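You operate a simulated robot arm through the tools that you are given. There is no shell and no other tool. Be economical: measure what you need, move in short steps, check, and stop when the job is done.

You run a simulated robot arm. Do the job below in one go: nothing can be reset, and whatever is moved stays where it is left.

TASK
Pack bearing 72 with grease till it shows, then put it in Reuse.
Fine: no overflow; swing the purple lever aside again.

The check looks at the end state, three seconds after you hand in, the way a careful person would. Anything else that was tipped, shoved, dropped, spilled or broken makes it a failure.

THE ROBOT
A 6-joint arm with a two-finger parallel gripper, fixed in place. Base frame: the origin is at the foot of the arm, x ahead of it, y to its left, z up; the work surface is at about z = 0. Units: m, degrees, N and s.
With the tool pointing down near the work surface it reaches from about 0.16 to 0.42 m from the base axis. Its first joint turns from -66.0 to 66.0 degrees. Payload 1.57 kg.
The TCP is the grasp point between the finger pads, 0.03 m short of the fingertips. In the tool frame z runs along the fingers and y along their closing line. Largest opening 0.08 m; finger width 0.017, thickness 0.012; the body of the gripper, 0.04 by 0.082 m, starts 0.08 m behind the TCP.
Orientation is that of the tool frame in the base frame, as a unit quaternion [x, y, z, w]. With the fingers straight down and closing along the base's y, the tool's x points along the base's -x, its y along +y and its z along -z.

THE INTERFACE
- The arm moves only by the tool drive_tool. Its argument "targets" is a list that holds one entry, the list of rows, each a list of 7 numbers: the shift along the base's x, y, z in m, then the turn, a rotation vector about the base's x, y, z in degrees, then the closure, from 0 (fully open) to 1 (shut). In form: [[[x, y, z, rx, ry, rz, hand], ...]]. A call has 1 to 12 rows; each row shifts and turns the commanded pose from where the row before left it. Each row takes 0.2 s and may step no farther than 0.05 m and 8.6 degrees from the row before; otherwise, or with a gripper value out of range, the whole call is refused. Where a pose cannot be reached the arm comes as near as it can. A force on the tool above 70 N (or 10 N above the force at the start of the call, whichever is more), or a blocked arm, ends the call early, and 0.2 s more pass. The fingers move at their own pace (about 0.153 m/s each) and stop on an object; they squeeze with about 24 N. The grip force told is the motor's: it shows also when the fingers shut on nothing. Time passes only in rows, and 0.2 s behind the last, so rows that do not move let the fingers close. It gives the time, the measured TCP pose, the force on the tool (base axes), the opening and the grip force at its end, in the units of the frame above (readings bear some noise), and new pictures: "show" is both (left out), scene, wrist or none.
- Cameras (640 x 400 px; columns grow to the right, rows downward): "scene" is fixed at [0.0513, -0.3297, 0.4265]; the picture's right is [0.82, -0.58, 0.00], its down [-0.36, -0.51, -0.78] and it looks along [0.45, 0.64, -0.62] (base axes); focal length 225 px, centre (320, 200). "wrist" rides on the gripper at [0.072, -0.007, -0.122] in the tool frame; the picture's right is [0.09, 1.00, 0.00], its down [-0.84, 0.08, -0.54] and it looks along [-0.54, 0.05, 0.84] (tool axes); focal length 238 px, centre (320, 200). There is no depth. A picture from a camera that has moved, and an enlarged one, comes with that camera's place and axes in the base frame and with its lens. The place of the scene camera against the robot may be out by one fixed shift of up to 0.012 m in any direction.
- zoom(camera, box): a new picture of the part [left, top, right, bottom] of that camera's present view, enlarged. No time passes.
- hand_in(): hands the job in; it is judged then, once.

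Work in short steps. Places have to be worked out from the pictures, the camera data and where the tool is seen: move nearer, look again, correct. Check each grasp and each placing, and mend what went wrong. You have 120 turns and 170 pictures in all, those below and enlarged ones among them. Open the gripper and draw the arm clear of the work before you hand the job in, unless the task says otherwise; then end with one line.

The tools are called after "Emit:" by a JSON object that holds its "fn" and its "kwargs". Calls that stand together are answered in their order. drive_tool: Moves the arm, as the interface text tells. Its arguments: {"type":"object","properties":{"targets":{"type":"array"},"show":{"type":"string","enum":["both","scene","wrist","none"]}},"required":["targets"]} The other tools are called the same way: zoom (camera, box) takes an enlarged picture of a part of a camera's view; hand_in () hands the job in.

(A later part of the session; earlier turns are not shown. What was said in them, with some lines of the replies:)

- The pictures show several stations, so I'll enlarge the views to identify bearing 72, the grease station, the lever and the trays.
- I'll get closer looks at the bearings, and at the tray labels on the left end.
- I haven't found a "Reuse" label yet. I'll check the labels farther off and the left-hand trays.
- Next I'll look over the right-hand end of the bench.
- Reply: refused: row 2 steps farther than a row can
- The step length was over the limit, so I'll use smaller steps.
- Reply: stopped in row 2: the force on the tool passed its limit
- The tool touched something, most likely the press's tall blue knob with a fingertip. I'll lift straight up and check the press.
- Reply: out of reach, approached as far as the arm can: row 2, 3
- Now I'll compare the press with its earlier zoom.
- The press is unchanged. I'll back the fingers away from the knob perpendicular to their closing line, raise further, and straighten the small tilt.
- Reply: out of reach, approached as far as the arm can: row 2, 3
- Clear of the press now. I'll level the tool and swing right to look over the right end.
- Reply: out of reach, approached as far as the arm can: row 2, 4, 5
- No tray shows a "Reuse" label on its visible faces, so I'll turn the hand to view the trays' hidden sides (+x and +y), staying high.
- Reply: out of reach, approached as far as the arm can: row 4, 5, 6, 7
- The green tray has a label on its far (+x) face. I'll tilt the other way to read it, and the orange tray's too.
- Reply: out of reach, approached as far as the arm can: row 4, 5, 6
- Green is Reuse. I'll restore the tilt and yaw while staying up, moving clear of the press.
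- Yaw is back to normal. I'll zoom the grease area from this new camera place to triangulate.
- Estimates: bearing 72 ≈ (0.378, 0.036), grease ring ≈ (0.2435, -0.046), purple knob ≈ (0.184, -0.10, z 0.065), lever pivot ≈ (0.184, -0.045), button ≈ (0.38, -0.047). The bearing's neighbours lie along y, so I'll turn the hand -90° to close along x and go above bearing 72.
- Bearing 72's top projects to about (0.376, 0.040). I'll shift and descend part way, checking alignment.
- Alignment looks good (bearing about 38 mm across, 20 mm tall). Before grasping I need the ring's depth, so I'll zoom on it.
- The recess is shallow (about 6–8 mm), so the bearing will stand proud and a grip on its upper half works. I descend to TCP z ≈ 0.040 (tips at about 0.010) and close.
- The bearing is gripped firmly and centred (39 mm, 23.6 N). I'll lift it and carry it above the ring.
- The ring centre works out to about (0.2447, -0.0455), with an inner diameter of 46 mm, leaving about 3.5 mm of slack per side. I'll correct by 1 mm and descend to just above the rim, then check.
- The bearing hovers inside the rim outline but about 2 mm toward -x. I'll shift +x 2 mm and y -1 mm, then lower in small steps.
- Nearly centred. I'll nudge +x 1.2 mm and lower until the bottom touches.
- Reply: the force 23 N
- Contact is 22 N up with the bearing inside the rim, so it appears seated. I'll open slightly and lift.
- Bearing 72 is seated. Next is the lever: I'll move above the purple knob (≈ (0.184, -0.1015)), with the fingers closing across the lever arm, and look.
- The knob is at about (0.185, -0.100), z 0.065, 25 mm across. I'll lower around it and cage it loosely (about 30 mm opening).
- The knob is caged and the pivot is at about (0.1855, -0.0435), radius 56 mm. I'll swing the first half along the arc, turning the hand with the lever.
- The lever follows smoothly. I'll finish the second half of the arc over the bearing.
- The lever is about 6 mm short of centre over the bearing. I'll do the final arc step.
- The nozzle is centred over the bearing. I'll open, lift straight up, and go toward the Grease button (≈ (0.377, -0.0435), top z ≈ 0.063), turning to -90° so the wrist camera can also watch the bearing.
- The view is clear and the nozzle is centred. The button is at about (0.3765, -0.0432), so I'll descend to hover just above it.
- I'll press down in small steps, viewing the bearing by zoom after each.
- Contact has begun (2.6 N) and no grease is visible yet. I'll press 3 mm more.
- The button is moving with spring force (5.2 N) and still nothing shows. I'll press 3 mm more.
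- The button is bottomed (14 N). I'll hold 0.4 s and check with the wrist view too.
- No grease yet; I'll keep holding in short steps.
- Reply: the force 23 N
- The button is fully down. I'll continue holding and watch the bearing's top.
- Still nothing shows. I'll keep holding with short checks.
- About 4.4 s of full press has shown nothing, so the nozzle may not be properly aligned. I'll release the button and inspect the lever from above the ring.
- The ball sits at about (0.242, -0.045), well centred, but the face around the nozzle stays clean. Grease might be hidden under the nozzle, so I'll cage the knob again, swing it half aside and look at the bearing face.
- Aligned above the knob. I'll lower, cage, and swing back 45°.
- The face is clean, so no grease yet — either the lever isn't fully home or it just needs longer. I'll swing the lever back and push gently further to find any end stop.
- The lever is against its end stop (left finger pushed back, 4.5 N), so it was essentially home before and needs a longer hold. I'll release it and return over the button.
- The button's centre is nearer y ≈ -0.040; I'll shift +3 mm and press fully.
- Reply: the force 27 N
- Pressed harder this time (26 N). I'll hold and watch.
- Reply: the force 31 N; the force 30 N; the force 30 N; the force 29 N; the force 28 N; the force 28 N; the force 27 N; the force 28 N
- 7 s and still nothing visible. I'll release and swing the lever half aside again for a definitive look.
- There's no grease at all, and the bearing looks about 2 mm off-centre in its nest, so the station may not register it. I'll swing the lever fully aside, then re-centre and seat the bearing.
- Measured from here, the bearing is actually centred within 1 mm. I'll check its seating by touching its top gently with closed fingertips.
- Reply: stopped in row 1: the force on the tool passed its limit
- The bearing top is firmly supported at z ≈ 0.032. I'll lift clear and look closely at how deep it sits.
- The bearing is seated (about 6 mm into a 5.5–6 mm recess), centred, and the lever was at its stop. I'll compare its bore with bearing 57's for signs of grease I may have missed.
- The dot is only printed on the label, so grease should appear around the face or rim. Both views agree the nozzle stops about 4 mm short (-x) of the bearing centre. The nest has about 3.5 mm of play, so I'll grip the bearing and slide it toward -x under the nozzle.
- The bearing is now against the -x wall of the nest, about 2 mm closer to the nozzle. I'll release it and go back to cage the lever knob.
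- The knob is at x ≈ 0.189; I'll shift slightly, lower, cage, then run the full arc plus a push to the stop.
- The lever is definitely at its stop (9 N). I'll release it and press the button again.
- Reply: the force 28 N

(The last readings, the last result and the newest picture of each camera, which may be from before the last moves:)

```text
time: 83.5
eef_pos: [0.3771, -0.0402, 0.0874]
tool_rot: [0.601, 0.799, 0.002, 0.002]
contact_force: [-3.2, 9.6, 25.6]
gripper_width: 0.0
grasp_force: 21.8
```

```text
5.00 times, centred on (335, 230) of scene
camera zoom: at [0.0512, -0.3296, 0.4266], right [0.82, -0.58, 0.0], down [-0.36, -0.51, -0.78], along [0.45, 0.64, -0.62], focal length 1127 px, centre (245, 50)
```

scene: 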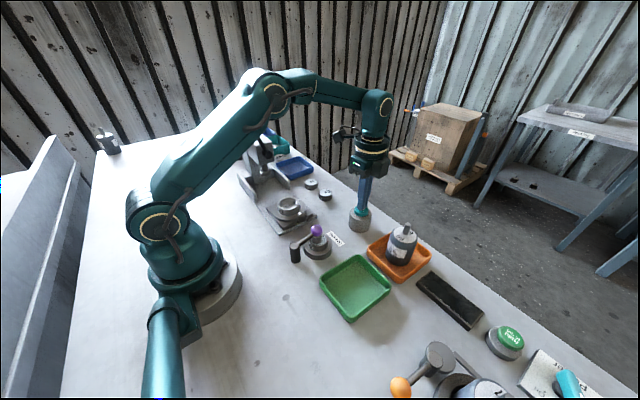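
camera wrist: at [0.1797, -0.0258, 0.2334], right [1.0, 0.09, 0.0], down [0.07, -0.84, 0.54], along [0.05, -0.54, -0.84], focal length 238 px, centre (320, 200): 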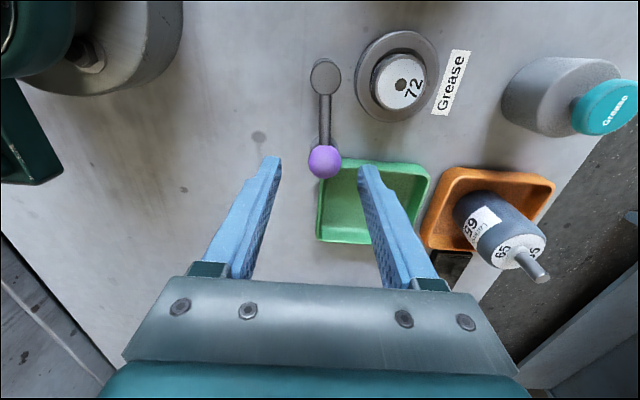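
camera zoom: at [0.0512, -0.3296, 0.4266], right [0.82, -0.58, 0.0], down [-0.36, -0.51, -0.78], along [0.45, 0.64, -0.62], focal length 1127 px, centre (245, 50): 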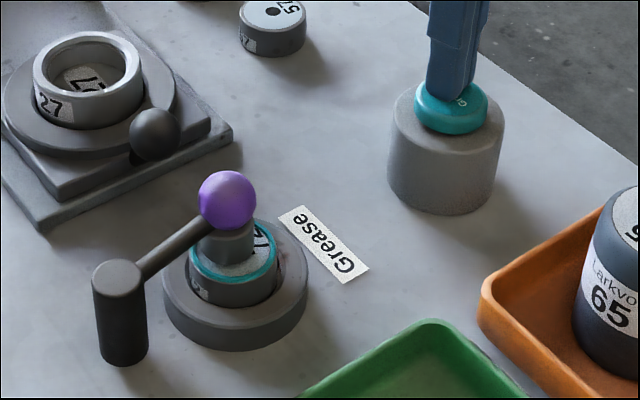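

Teal grease is showing around the rim. I'll release the button immediately and inspect.

Emit:
{"fn": "drive_tool", "kwargs": {"targets": [[[0, 0, 0.03, 0, 0, 0, 1], [0, 0, 0.04, 0, 0, 0, 1]]], "show": "none"}}

Emit:
{"fn": "zoom", "kwargs": {"camera": "scene", "box": [300, 215, 340, 255]}}

Emit:
{"fn": "zoom", "kwargs": {"camera": "wrist", "box": [60, 30, 260, 170]}}

```text
time: 84.1
eef_pos: [0.3768, -0.0413, 0.1555]
tool_rot: [0.602, 0.798, 0.0, 0.001]
contact_force: [-0.8, -0.6, -0.4]
gripper_width: 0.0
grasp_force: 21.2
```

```text
10.00 times, centred on (320, 235) of scene
camera zoom: at [0.0513, -0.3297, 0.4265], right [0.82, -0.58, 0.0], down [-0.36, -0.51, -0.78], along [0.45, 0.64, -0.62], focal length 2254 px, centre (320, -150)
```

zoom: 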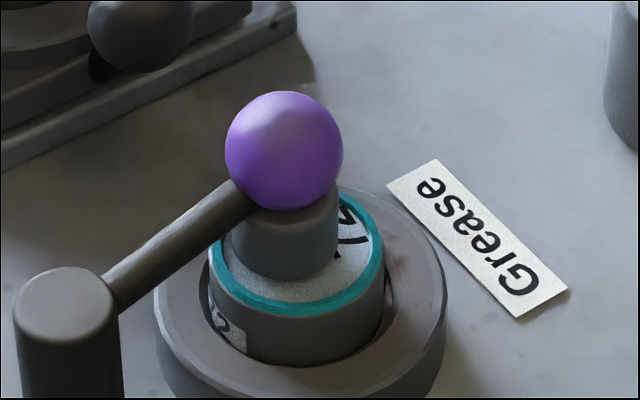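

```text
2.86 times, centred on (160, 100) of wrist
camera zoom: at [0.3501, 0.026, 0.2762], right [0.93, 0.36, 0.0], down [0.3, -0.78, 0.54], along [0.2, -0.51, -0.84], focal length 681 px, centre (777, 486)
```

zoom: 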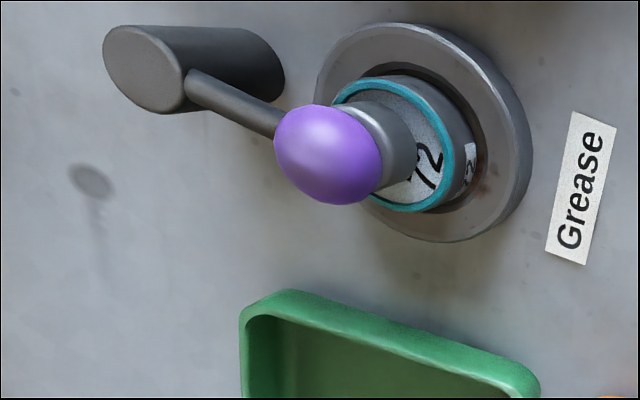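

A clean bead shows all around with no overflow. Next I'll return to cage the knob and swing the lever aside.

Emit:
{"fn": "drive_tool", "kwargs": {"targets": [[[-0.017, 0, 0, 0, 0, 8.2, 0.4], [-0.017, 0, 0, 0, 0, 8.2, 0.4], [-0.017, 0, 0, 0, 0, 8.2, 0.4], [-0.017, 0, 0, 0, 0, 8.2, 0.4], [-0.017, 0, 0, 0, 0, 8.2, 0.4], [-0.017, 0, 0, 0, 0, 8.2, 0.4], [-0.017, -0.001, 0, 0, 0, 8.2, 0.4], [-0.015, -0.001, 0, 0, 0, 8.2, 0.4], [0, 0, -0.03, 0, 0, 8.2, 0.4], [0, 0, 0, 0, 0, 0, 0.4]]], "show": "wrist"}}

```text
time: 86.3
eef_pos: [0.2444, -0.0438, 0.1246]
tool_rot: [0.001, 1.0, 0.001, 0.001]
contact_force: [0.0, 0.3, -0.4]
gripper_width: 0.0483
grasp_force: 0.2
camera wrist: at [0.1721, -0.0503, 0.2461], right [-0.09, 1.0, 0.0], down [0.84, 0.07, 0.54], along [0.54, 0.05, -0.84], focal length 238 px, centre (320, 200)
```

wrist: 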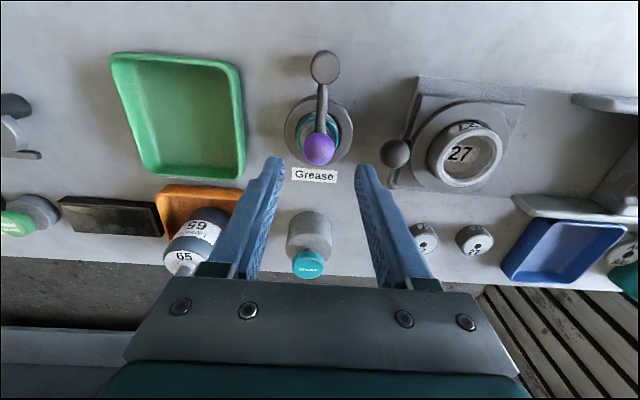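

Emit:
{"fn": "drive_tool", "kwargs": {"targets": [[[0, -0.0005, -0.025, 0, 0, 0, 0.4], [-0.001, 0, -0.018, 0, 0, 0, 0.45], [0, 0, 0, 0, 0, 0, 0.6], [0, 0, 0, 0, 0, 0, 0.63], [-0.0005, -0.0073, 0, 0, 0, -7.5, 0.63], [-0.0014, -0.0072, 0, 0, 0, -7.5, 0.63], [-0.0024, -0.0069, 0, 0, 0, -7.5, 0.63], [-0.0032, -0.0066, 0, 0, 0, -7.5, 0.63], [-0.0041, -0.0061, 0, 0, 0, -7.5, 0.63], [-0.0048, -0.0055, 0, 0, 0, -7.5, 0.63]]], "show": "none"}}

Emit:
{"fn": "drive_tool", "kwargs": {"targets": [[[-0.0055, -0.0048, 0, 0, 0, -7.5, 0.63], [-0.0061, -0.0041, 0, 0, 0, -7.5, 0.63], [-0.0066, -0.0032, 0, 0, 0, -7.5, 0.63], [-0.0069, -0.0024, 0, 0, 0, -7.5, 0.63], [-0.0072, -0.0014, 0, 0, 0, -7.5, 0.63], [-0.0073, -0.0005, 0, 0, 0, -7.5, 0.63], [-0.003, 0, 0, 0, 0, 0, 0.63], [0, 0, 0, 0, 0, 0, 0.63]]]}}

```text
time: 88.5
eef_pos: [0.2265, -0.0847, 0.0838]
tool_rot: [0.386, 0.922, 0.001, 0.002]
contact_force: [0.5, 0.5, 0.4]
gripper_width: 0.0298
grasp_force: 0.3
```

```text
time: 90.3
eef_pos: [0.1833, -0.1005, 0.0829]
tool_rot: [0.709, 0.705, 0.0, 0.001]
contact_force: [0.2, -0.5, -0.7]
gripper_width: 0.0302
grasp_force: 0.1
camera wrist: at [0.1772, -0.0281, 0.2042], right [1.0, 0.09, 0.0], down [0.07, -0.84, 0.54], along [0.05, -0.54, -0.84], focal length 238 px, centre (320, 200)
```

scene: 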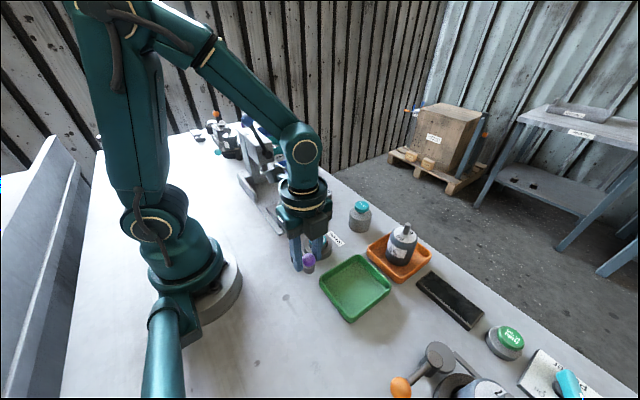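
wrist: 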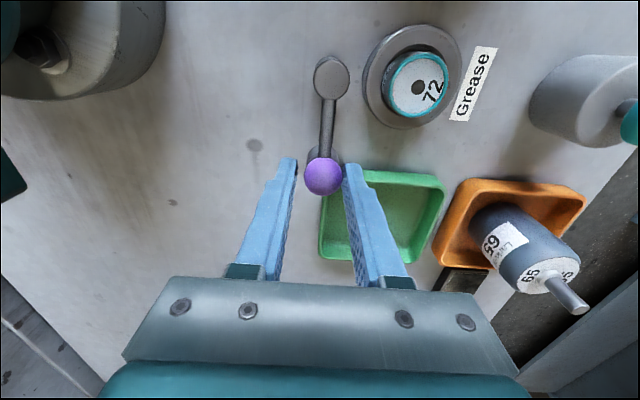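

The lever is fully aside again and the bead on bearing 72 is clean. I'll release the knob and move above the bearing.

Emit:
{"fn": "drive_tool", "kwargs": {"targets": [[[0, 0, 0, 0, 0, 0, 0.35], [0, 0, 0.03, 0, 0, 0, 0.35], [0, 0, 0.03, 0, 0, 0, 0.35], [0.03, 0.027, 0, 0, 0, 0, 0.35], [0.03, 0.027, 0, 0, 0, 0, 0.35], [0, 0, -0.03, 0, 0, 0, 0.35], [0, 0, 0, 0, 0, 0, 0.35]]], "show": "wrist"}}

```text
time: 91.9
eef_pos: [0.2422, -0.0458, 0.1129]
tool_rot: [0.709, 0.706, 0.001, 0.002]
contact_force: [1.4, 0.2, -0.2]
gripper_width: 0.052
grasp_force: 0.0
camera wrist: at [0.2371, 0.0267, 0.2337], right [1.0, 0.09, 0.0], down [0.07, -0.84, 0.54], along [0.05, -0.54, -0.84], focal length 238 px, centre (320, 200)
```

wrist: 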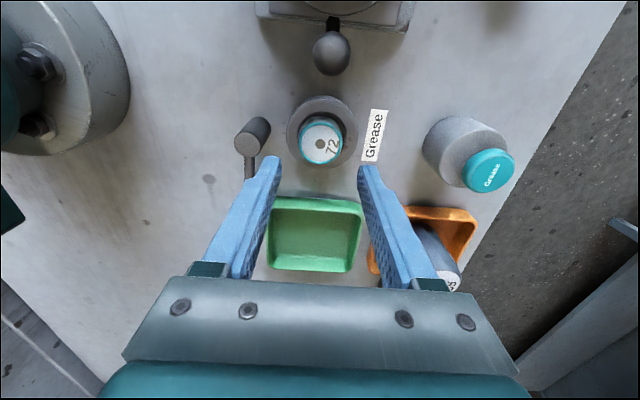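

Aligned. I'll descend to z ≈ 0.051 and grip the exposed part of the bearing.

Emit:
{"fn": "drive_tool", "kwargs": {"targets": [[[0.001, 0, -0.035, 0, 0, 0, 0.35], [0, 0, -0.0265, 0, 0, 0, 0.35], [0, 0, 0, 0, 0, 0, 0.45], [0, 0, 0, 0, 0, 0, 0.7], [0, 0, 0, 0, 0, 0, 0.7], [0, 0, 0.02, 0, 0, 0, 0.7], [0, 0, 0.03, 0, 0, 0, 0.7]]]}}

```text
time: 93.5
eef_pos: [0.2432, -0.045, 0.1014]
tool_rot: [0.708, 0.706, 0.0, 0.001]
contact_force: [0.4, 0.1, -1.0]
gripper_width: 0.0387
grasp_force: 24.2
camera wrist: at [0.237, 0.0276, 0.2219], right [1.0, 0.09, 0.0], down [0.07, -0.84, 0.54], along [0.05, -0.54, -0.84], focal length 238 px, centre (320, 200)
```

scene: 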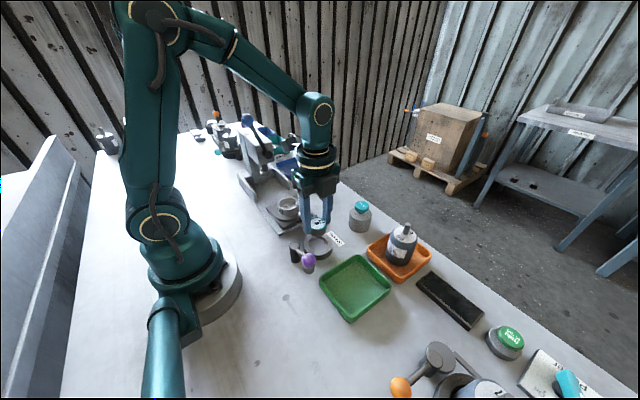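
wrist: 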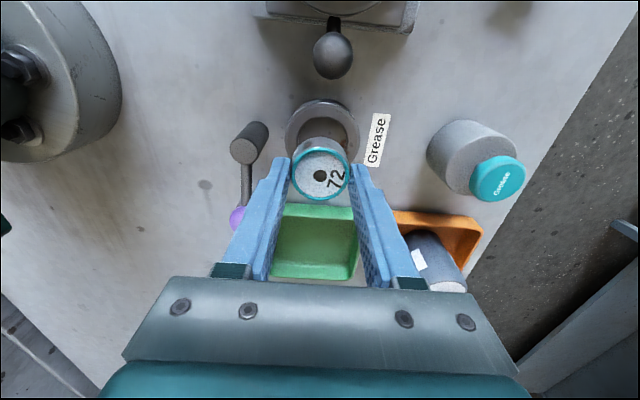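

The bearing is gripped and lifted. I'll raise more and carry it over the green Reuse tray.

Emit:
{"fn": "drive_tool", "kwargs": {"targets": [[[0, 0, 0.035, 0, 0, 0, 0.7], [0, -0.03, 0, 0, 0, 0, 0.7], [0, -0.035, 0, 0, 0, 0, 0.7], [0, -0.035, 0, 0, 0, 0, 0.7], [0, -0.03, 0, 0, 0, 0, 0.7], [0, 0, 0, 0, 0, 0, 0.7]]]}}

```text
time: 94.9
eef_pos: [0.2436, -0.1757, 0.1361]
tool_rot: [0.708, 0.706, 0.0, 0.001]
contact_force: [0.2, 1.1, -1.5]
gripper_width: 0.0386
grasp_force: 23.8
camera wrist: at [0.2382, -0.1037, 0.2572], right [1.0, 0.09, 0.0], down [0.07, -0.84, 0.54], along [0.05, -0.54, -0.84], focal length 238 px, centre (320, 200)
```

scene: 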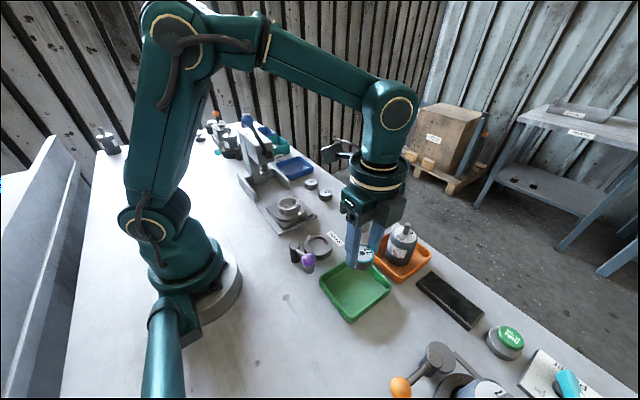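
wrist: 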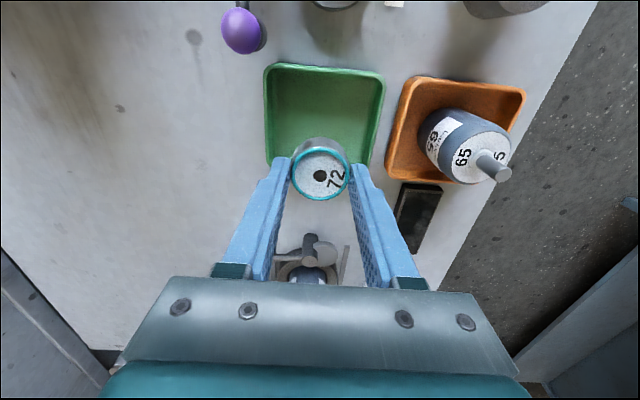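

The tray centre is at about (0.248, -0.166). I'll shift over it and descend close to the floor.

Emit:
{"fn": "drive_tool", "kwargs": {"targets": [[[0.004, 0.009, -0.01, 0, 0, 0, 0.7], [0, 0, -0.035, 0, 0, 0, 0.7], [0, 0, -0.03, 0, 0, 0, 0.7], [0, 0, -0.008, 0, 0, 0, 0.7], [0, 0, 0, 0, 0, 0, 0.7]]]}}

```text
time: 96.1
eef_pos: [0.2497, -0.1673, 0.0532]
tool_rot: [0.708, 0.706, 0.0, 0.001]
contact_force: [-0.3, -0.5, -0.2]
gripper_width: 0.0386
grasp_force: 24.4
camera wrist: at [0.2437, -0.0949, 0.1737], right [1.0, 0.09, 0.0], down [0.07, -0.84, 0.54], along [0.05, -0.54, -0.84], focal length 238 px, centre (320, 200)
```

scene: 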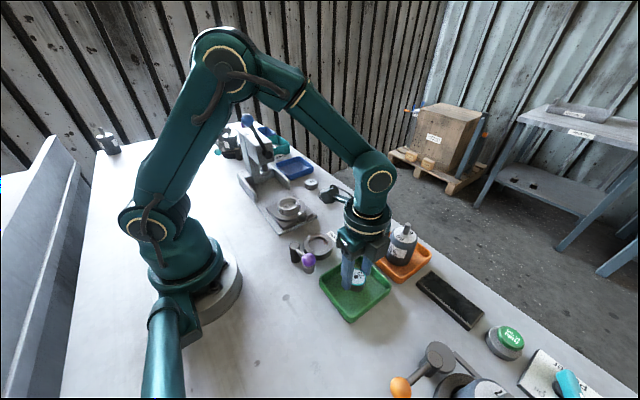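
wrist: 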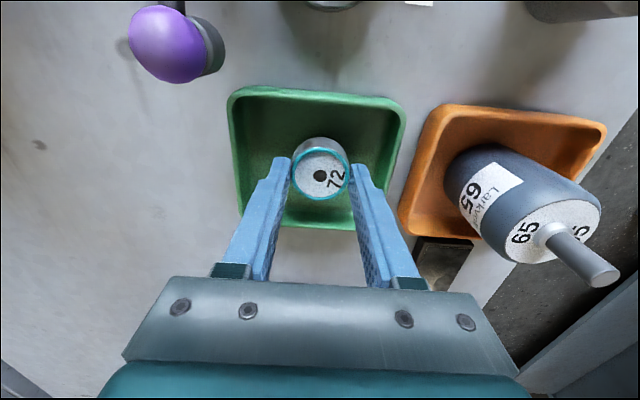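

Well centred in the tray. I'll lower in small steps to contact.

Emit:
{"fn": "drive_tool", "kwargs": {"targets": [[[0, 0, -0.003, 0, 0, 0, 0.7], [0, 0, -0.002, 0, 0, 0, 0.7], [0, 0, -0.002, 0, 0, 0, 0.7]]], "show": "none"}}

```text
time: 96.9
eef_pos: [0.2485, -0.1687, 0.0466]
tool_rot: [0.708, 0.706, 0.0, 0.001]
contact_force: [-0.6, 0.6, -1.6]
gripper_width: 0.0385
grasp_force: 23.8
```

Emit:
{"fn": "drive_tool", "kwargs": {"targets": [[[0, 0, -0.0015, 0, 0, 0, 0.7], [0, 0, -0.0015, 0, 0, 0, 0.7]]], "show": "none"}}

```text
time: 97.5
eef_pos: [0.2491, -0.1676, 0.0432]
tool_rot: [0.709, 0.705, 0.001, 0.0]
contact_force: [-0.7, 0.3, -1.3]
gripper_width: 0.0386
grasp_force: 23.6
```

No contact yet, so I'll go a little lower.

Emit:
{"fn": "drive_tool", "kwargs": {"targets": [[[0, 0, -0.001, 0, 0, 0, 0.7], [0, 0, -0.001, 0, 0, 0, 0.7]]], "show": "none"}}

Emit:
{"fn": "zoom", "kwargs": {"camera": "scene", "box": [310, 240, 400, 330]}}

```text
time: 98.1
eef_pos: [0.2473, -0.1677, 0.043]
tool_rot: [0.708, 0.706, 0.0, 0.002]
contact_force: [-4.0, 2.0, 20.5]
gripper_width: 0.0384
grasp_force: 24.0
```

```text
4.44 times, centred on (355, 285) of scene
camera zoom: at [0.0512, -0.3296, 0.4266], right [0.82, -0.58, 0.0], down [-0.36, -0.51, -0.78], along [0.45, 0.64, -0.62], focal length 1002 px, centre (164, -178)
```

zoom: 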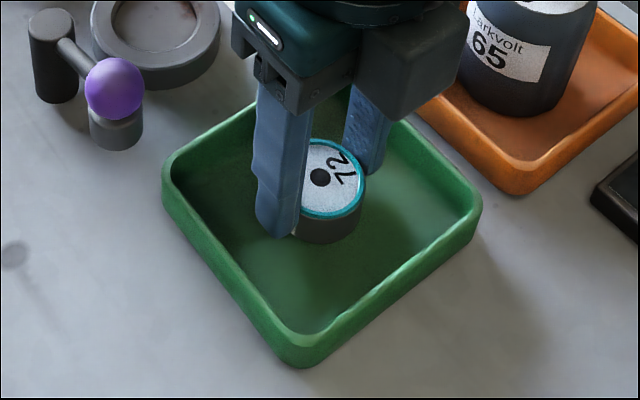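

Contact (20 N): the bearing is on the tray floor. I'll ease up 1 mm, open, and withdraw upward.

Emit:
{"fn": "drive_tool", "kwargs": {"targets": [[[0, 0, 0.0015, 0, 0, 0, 0.7], [0, 0, 0, 0, 0, 0, 0.4], [0, 0, 0, 0, 0, 0, 0.3], [0, 0, 0.03, 0, 0, 0, 0.3], [0, 0, 0.04, 0, 0, 0, 0.3], [-0.02, 0, 0.04, 0, 0, 0, 0.3], [-0.03, 0.02, 0.03, 0, 0, 0, 0.3], [0, 0, 0, 0, 0, 0, 0]]]}}

Emit:
{"fn": "zoom", "kwargs": {"camera": "scene", "box": [280, 220, 420, 330]}}

```text
time: 99.9
eef_pos: [0.1963, -0.1475, 0.1842]
tool_rot: [0.709, 0.706, 0.0, 0.0]
contact_force: [0.4, 0.1, 0.0]
gripper_width: 0.0798
grasp_force: 0.1
camera wrist: at [0.1911, -0.0755, 0.306], right [1.0, 0.09, 0.0], down [0.07, -0.84, 0.54], along [0.05, -0.54, -0.84], focal length 238 px, centre (320, 200)
```

scene: 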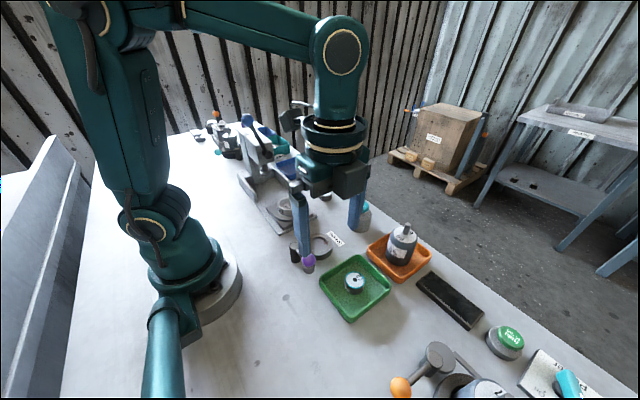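
wrist: 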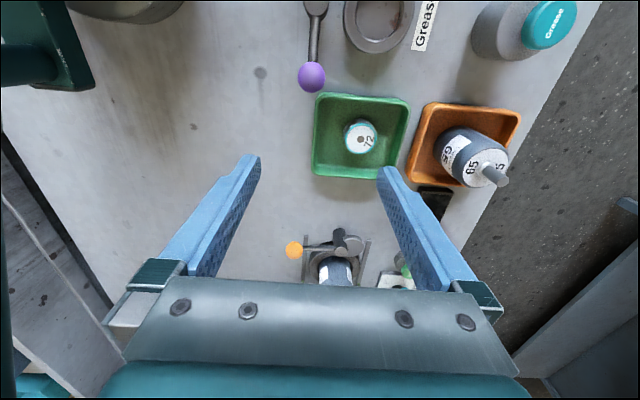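

```text
3.64 times, centred on (350, 275) of scene
camera zoom: at [0.0513, -0.3296, 0.4265], right [0.82, -0.58, 0.0], down [-0.36, -0.51, -0.78], along [0.45, 0.64, -0.62], focal length 820 px, centre (211, -73)
```

zoom: 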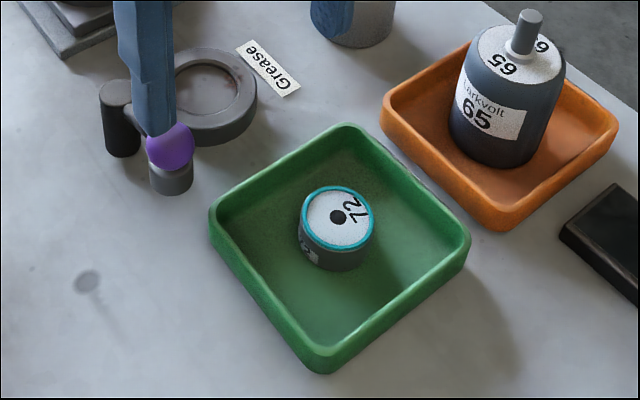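

Bearing 72 sits upright in the Reuse tray with its bead intact, the lever is aside, the gripper is open and nothing else has moved. I'll raise the arm a bit more before handing in.

Emit:
{"fn": "drive_tool", "kwargs": {"targets": [[[0, 0.01, 0.04, 0, 0, 0, 0], [0, 0.01, 0.04, 0, 0, 0, 0], [0, 0, 0, 0, 0, 0, 0]]], "show": "scene"}}

```text
time: 100.7
eef_pos: [0.2001, -0.1254, 0.2643]
tool_rot: [0.708, 0.706, -0.001, 0.001]
contact_force: [-0.2, 0.4, 1.0]
gripper_width: 0.0801
grasp_force: 0.1
```

scene: 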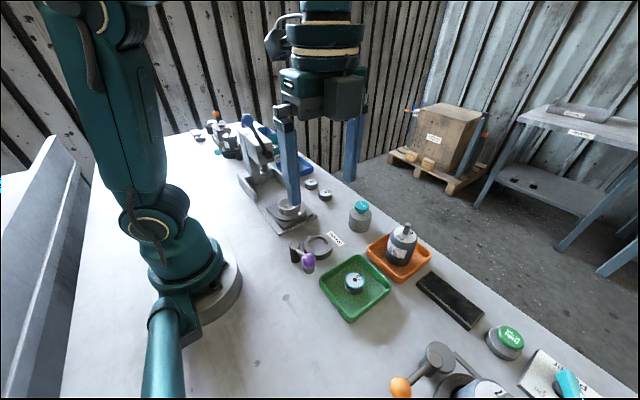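

The arm is clear of the work and everything is in place, so I'm handing in.

Emit:
{"fn": "hand_in", "kwargs": {}}

```text
The job is handed in.
```

Bearing 72 is packed, with a grease bead showing all round and no overflow; it is in the green Reuse tray, and the purple lever is swung aside again. Early on a finger brushed the press near its blue knob, but nothing there moved.
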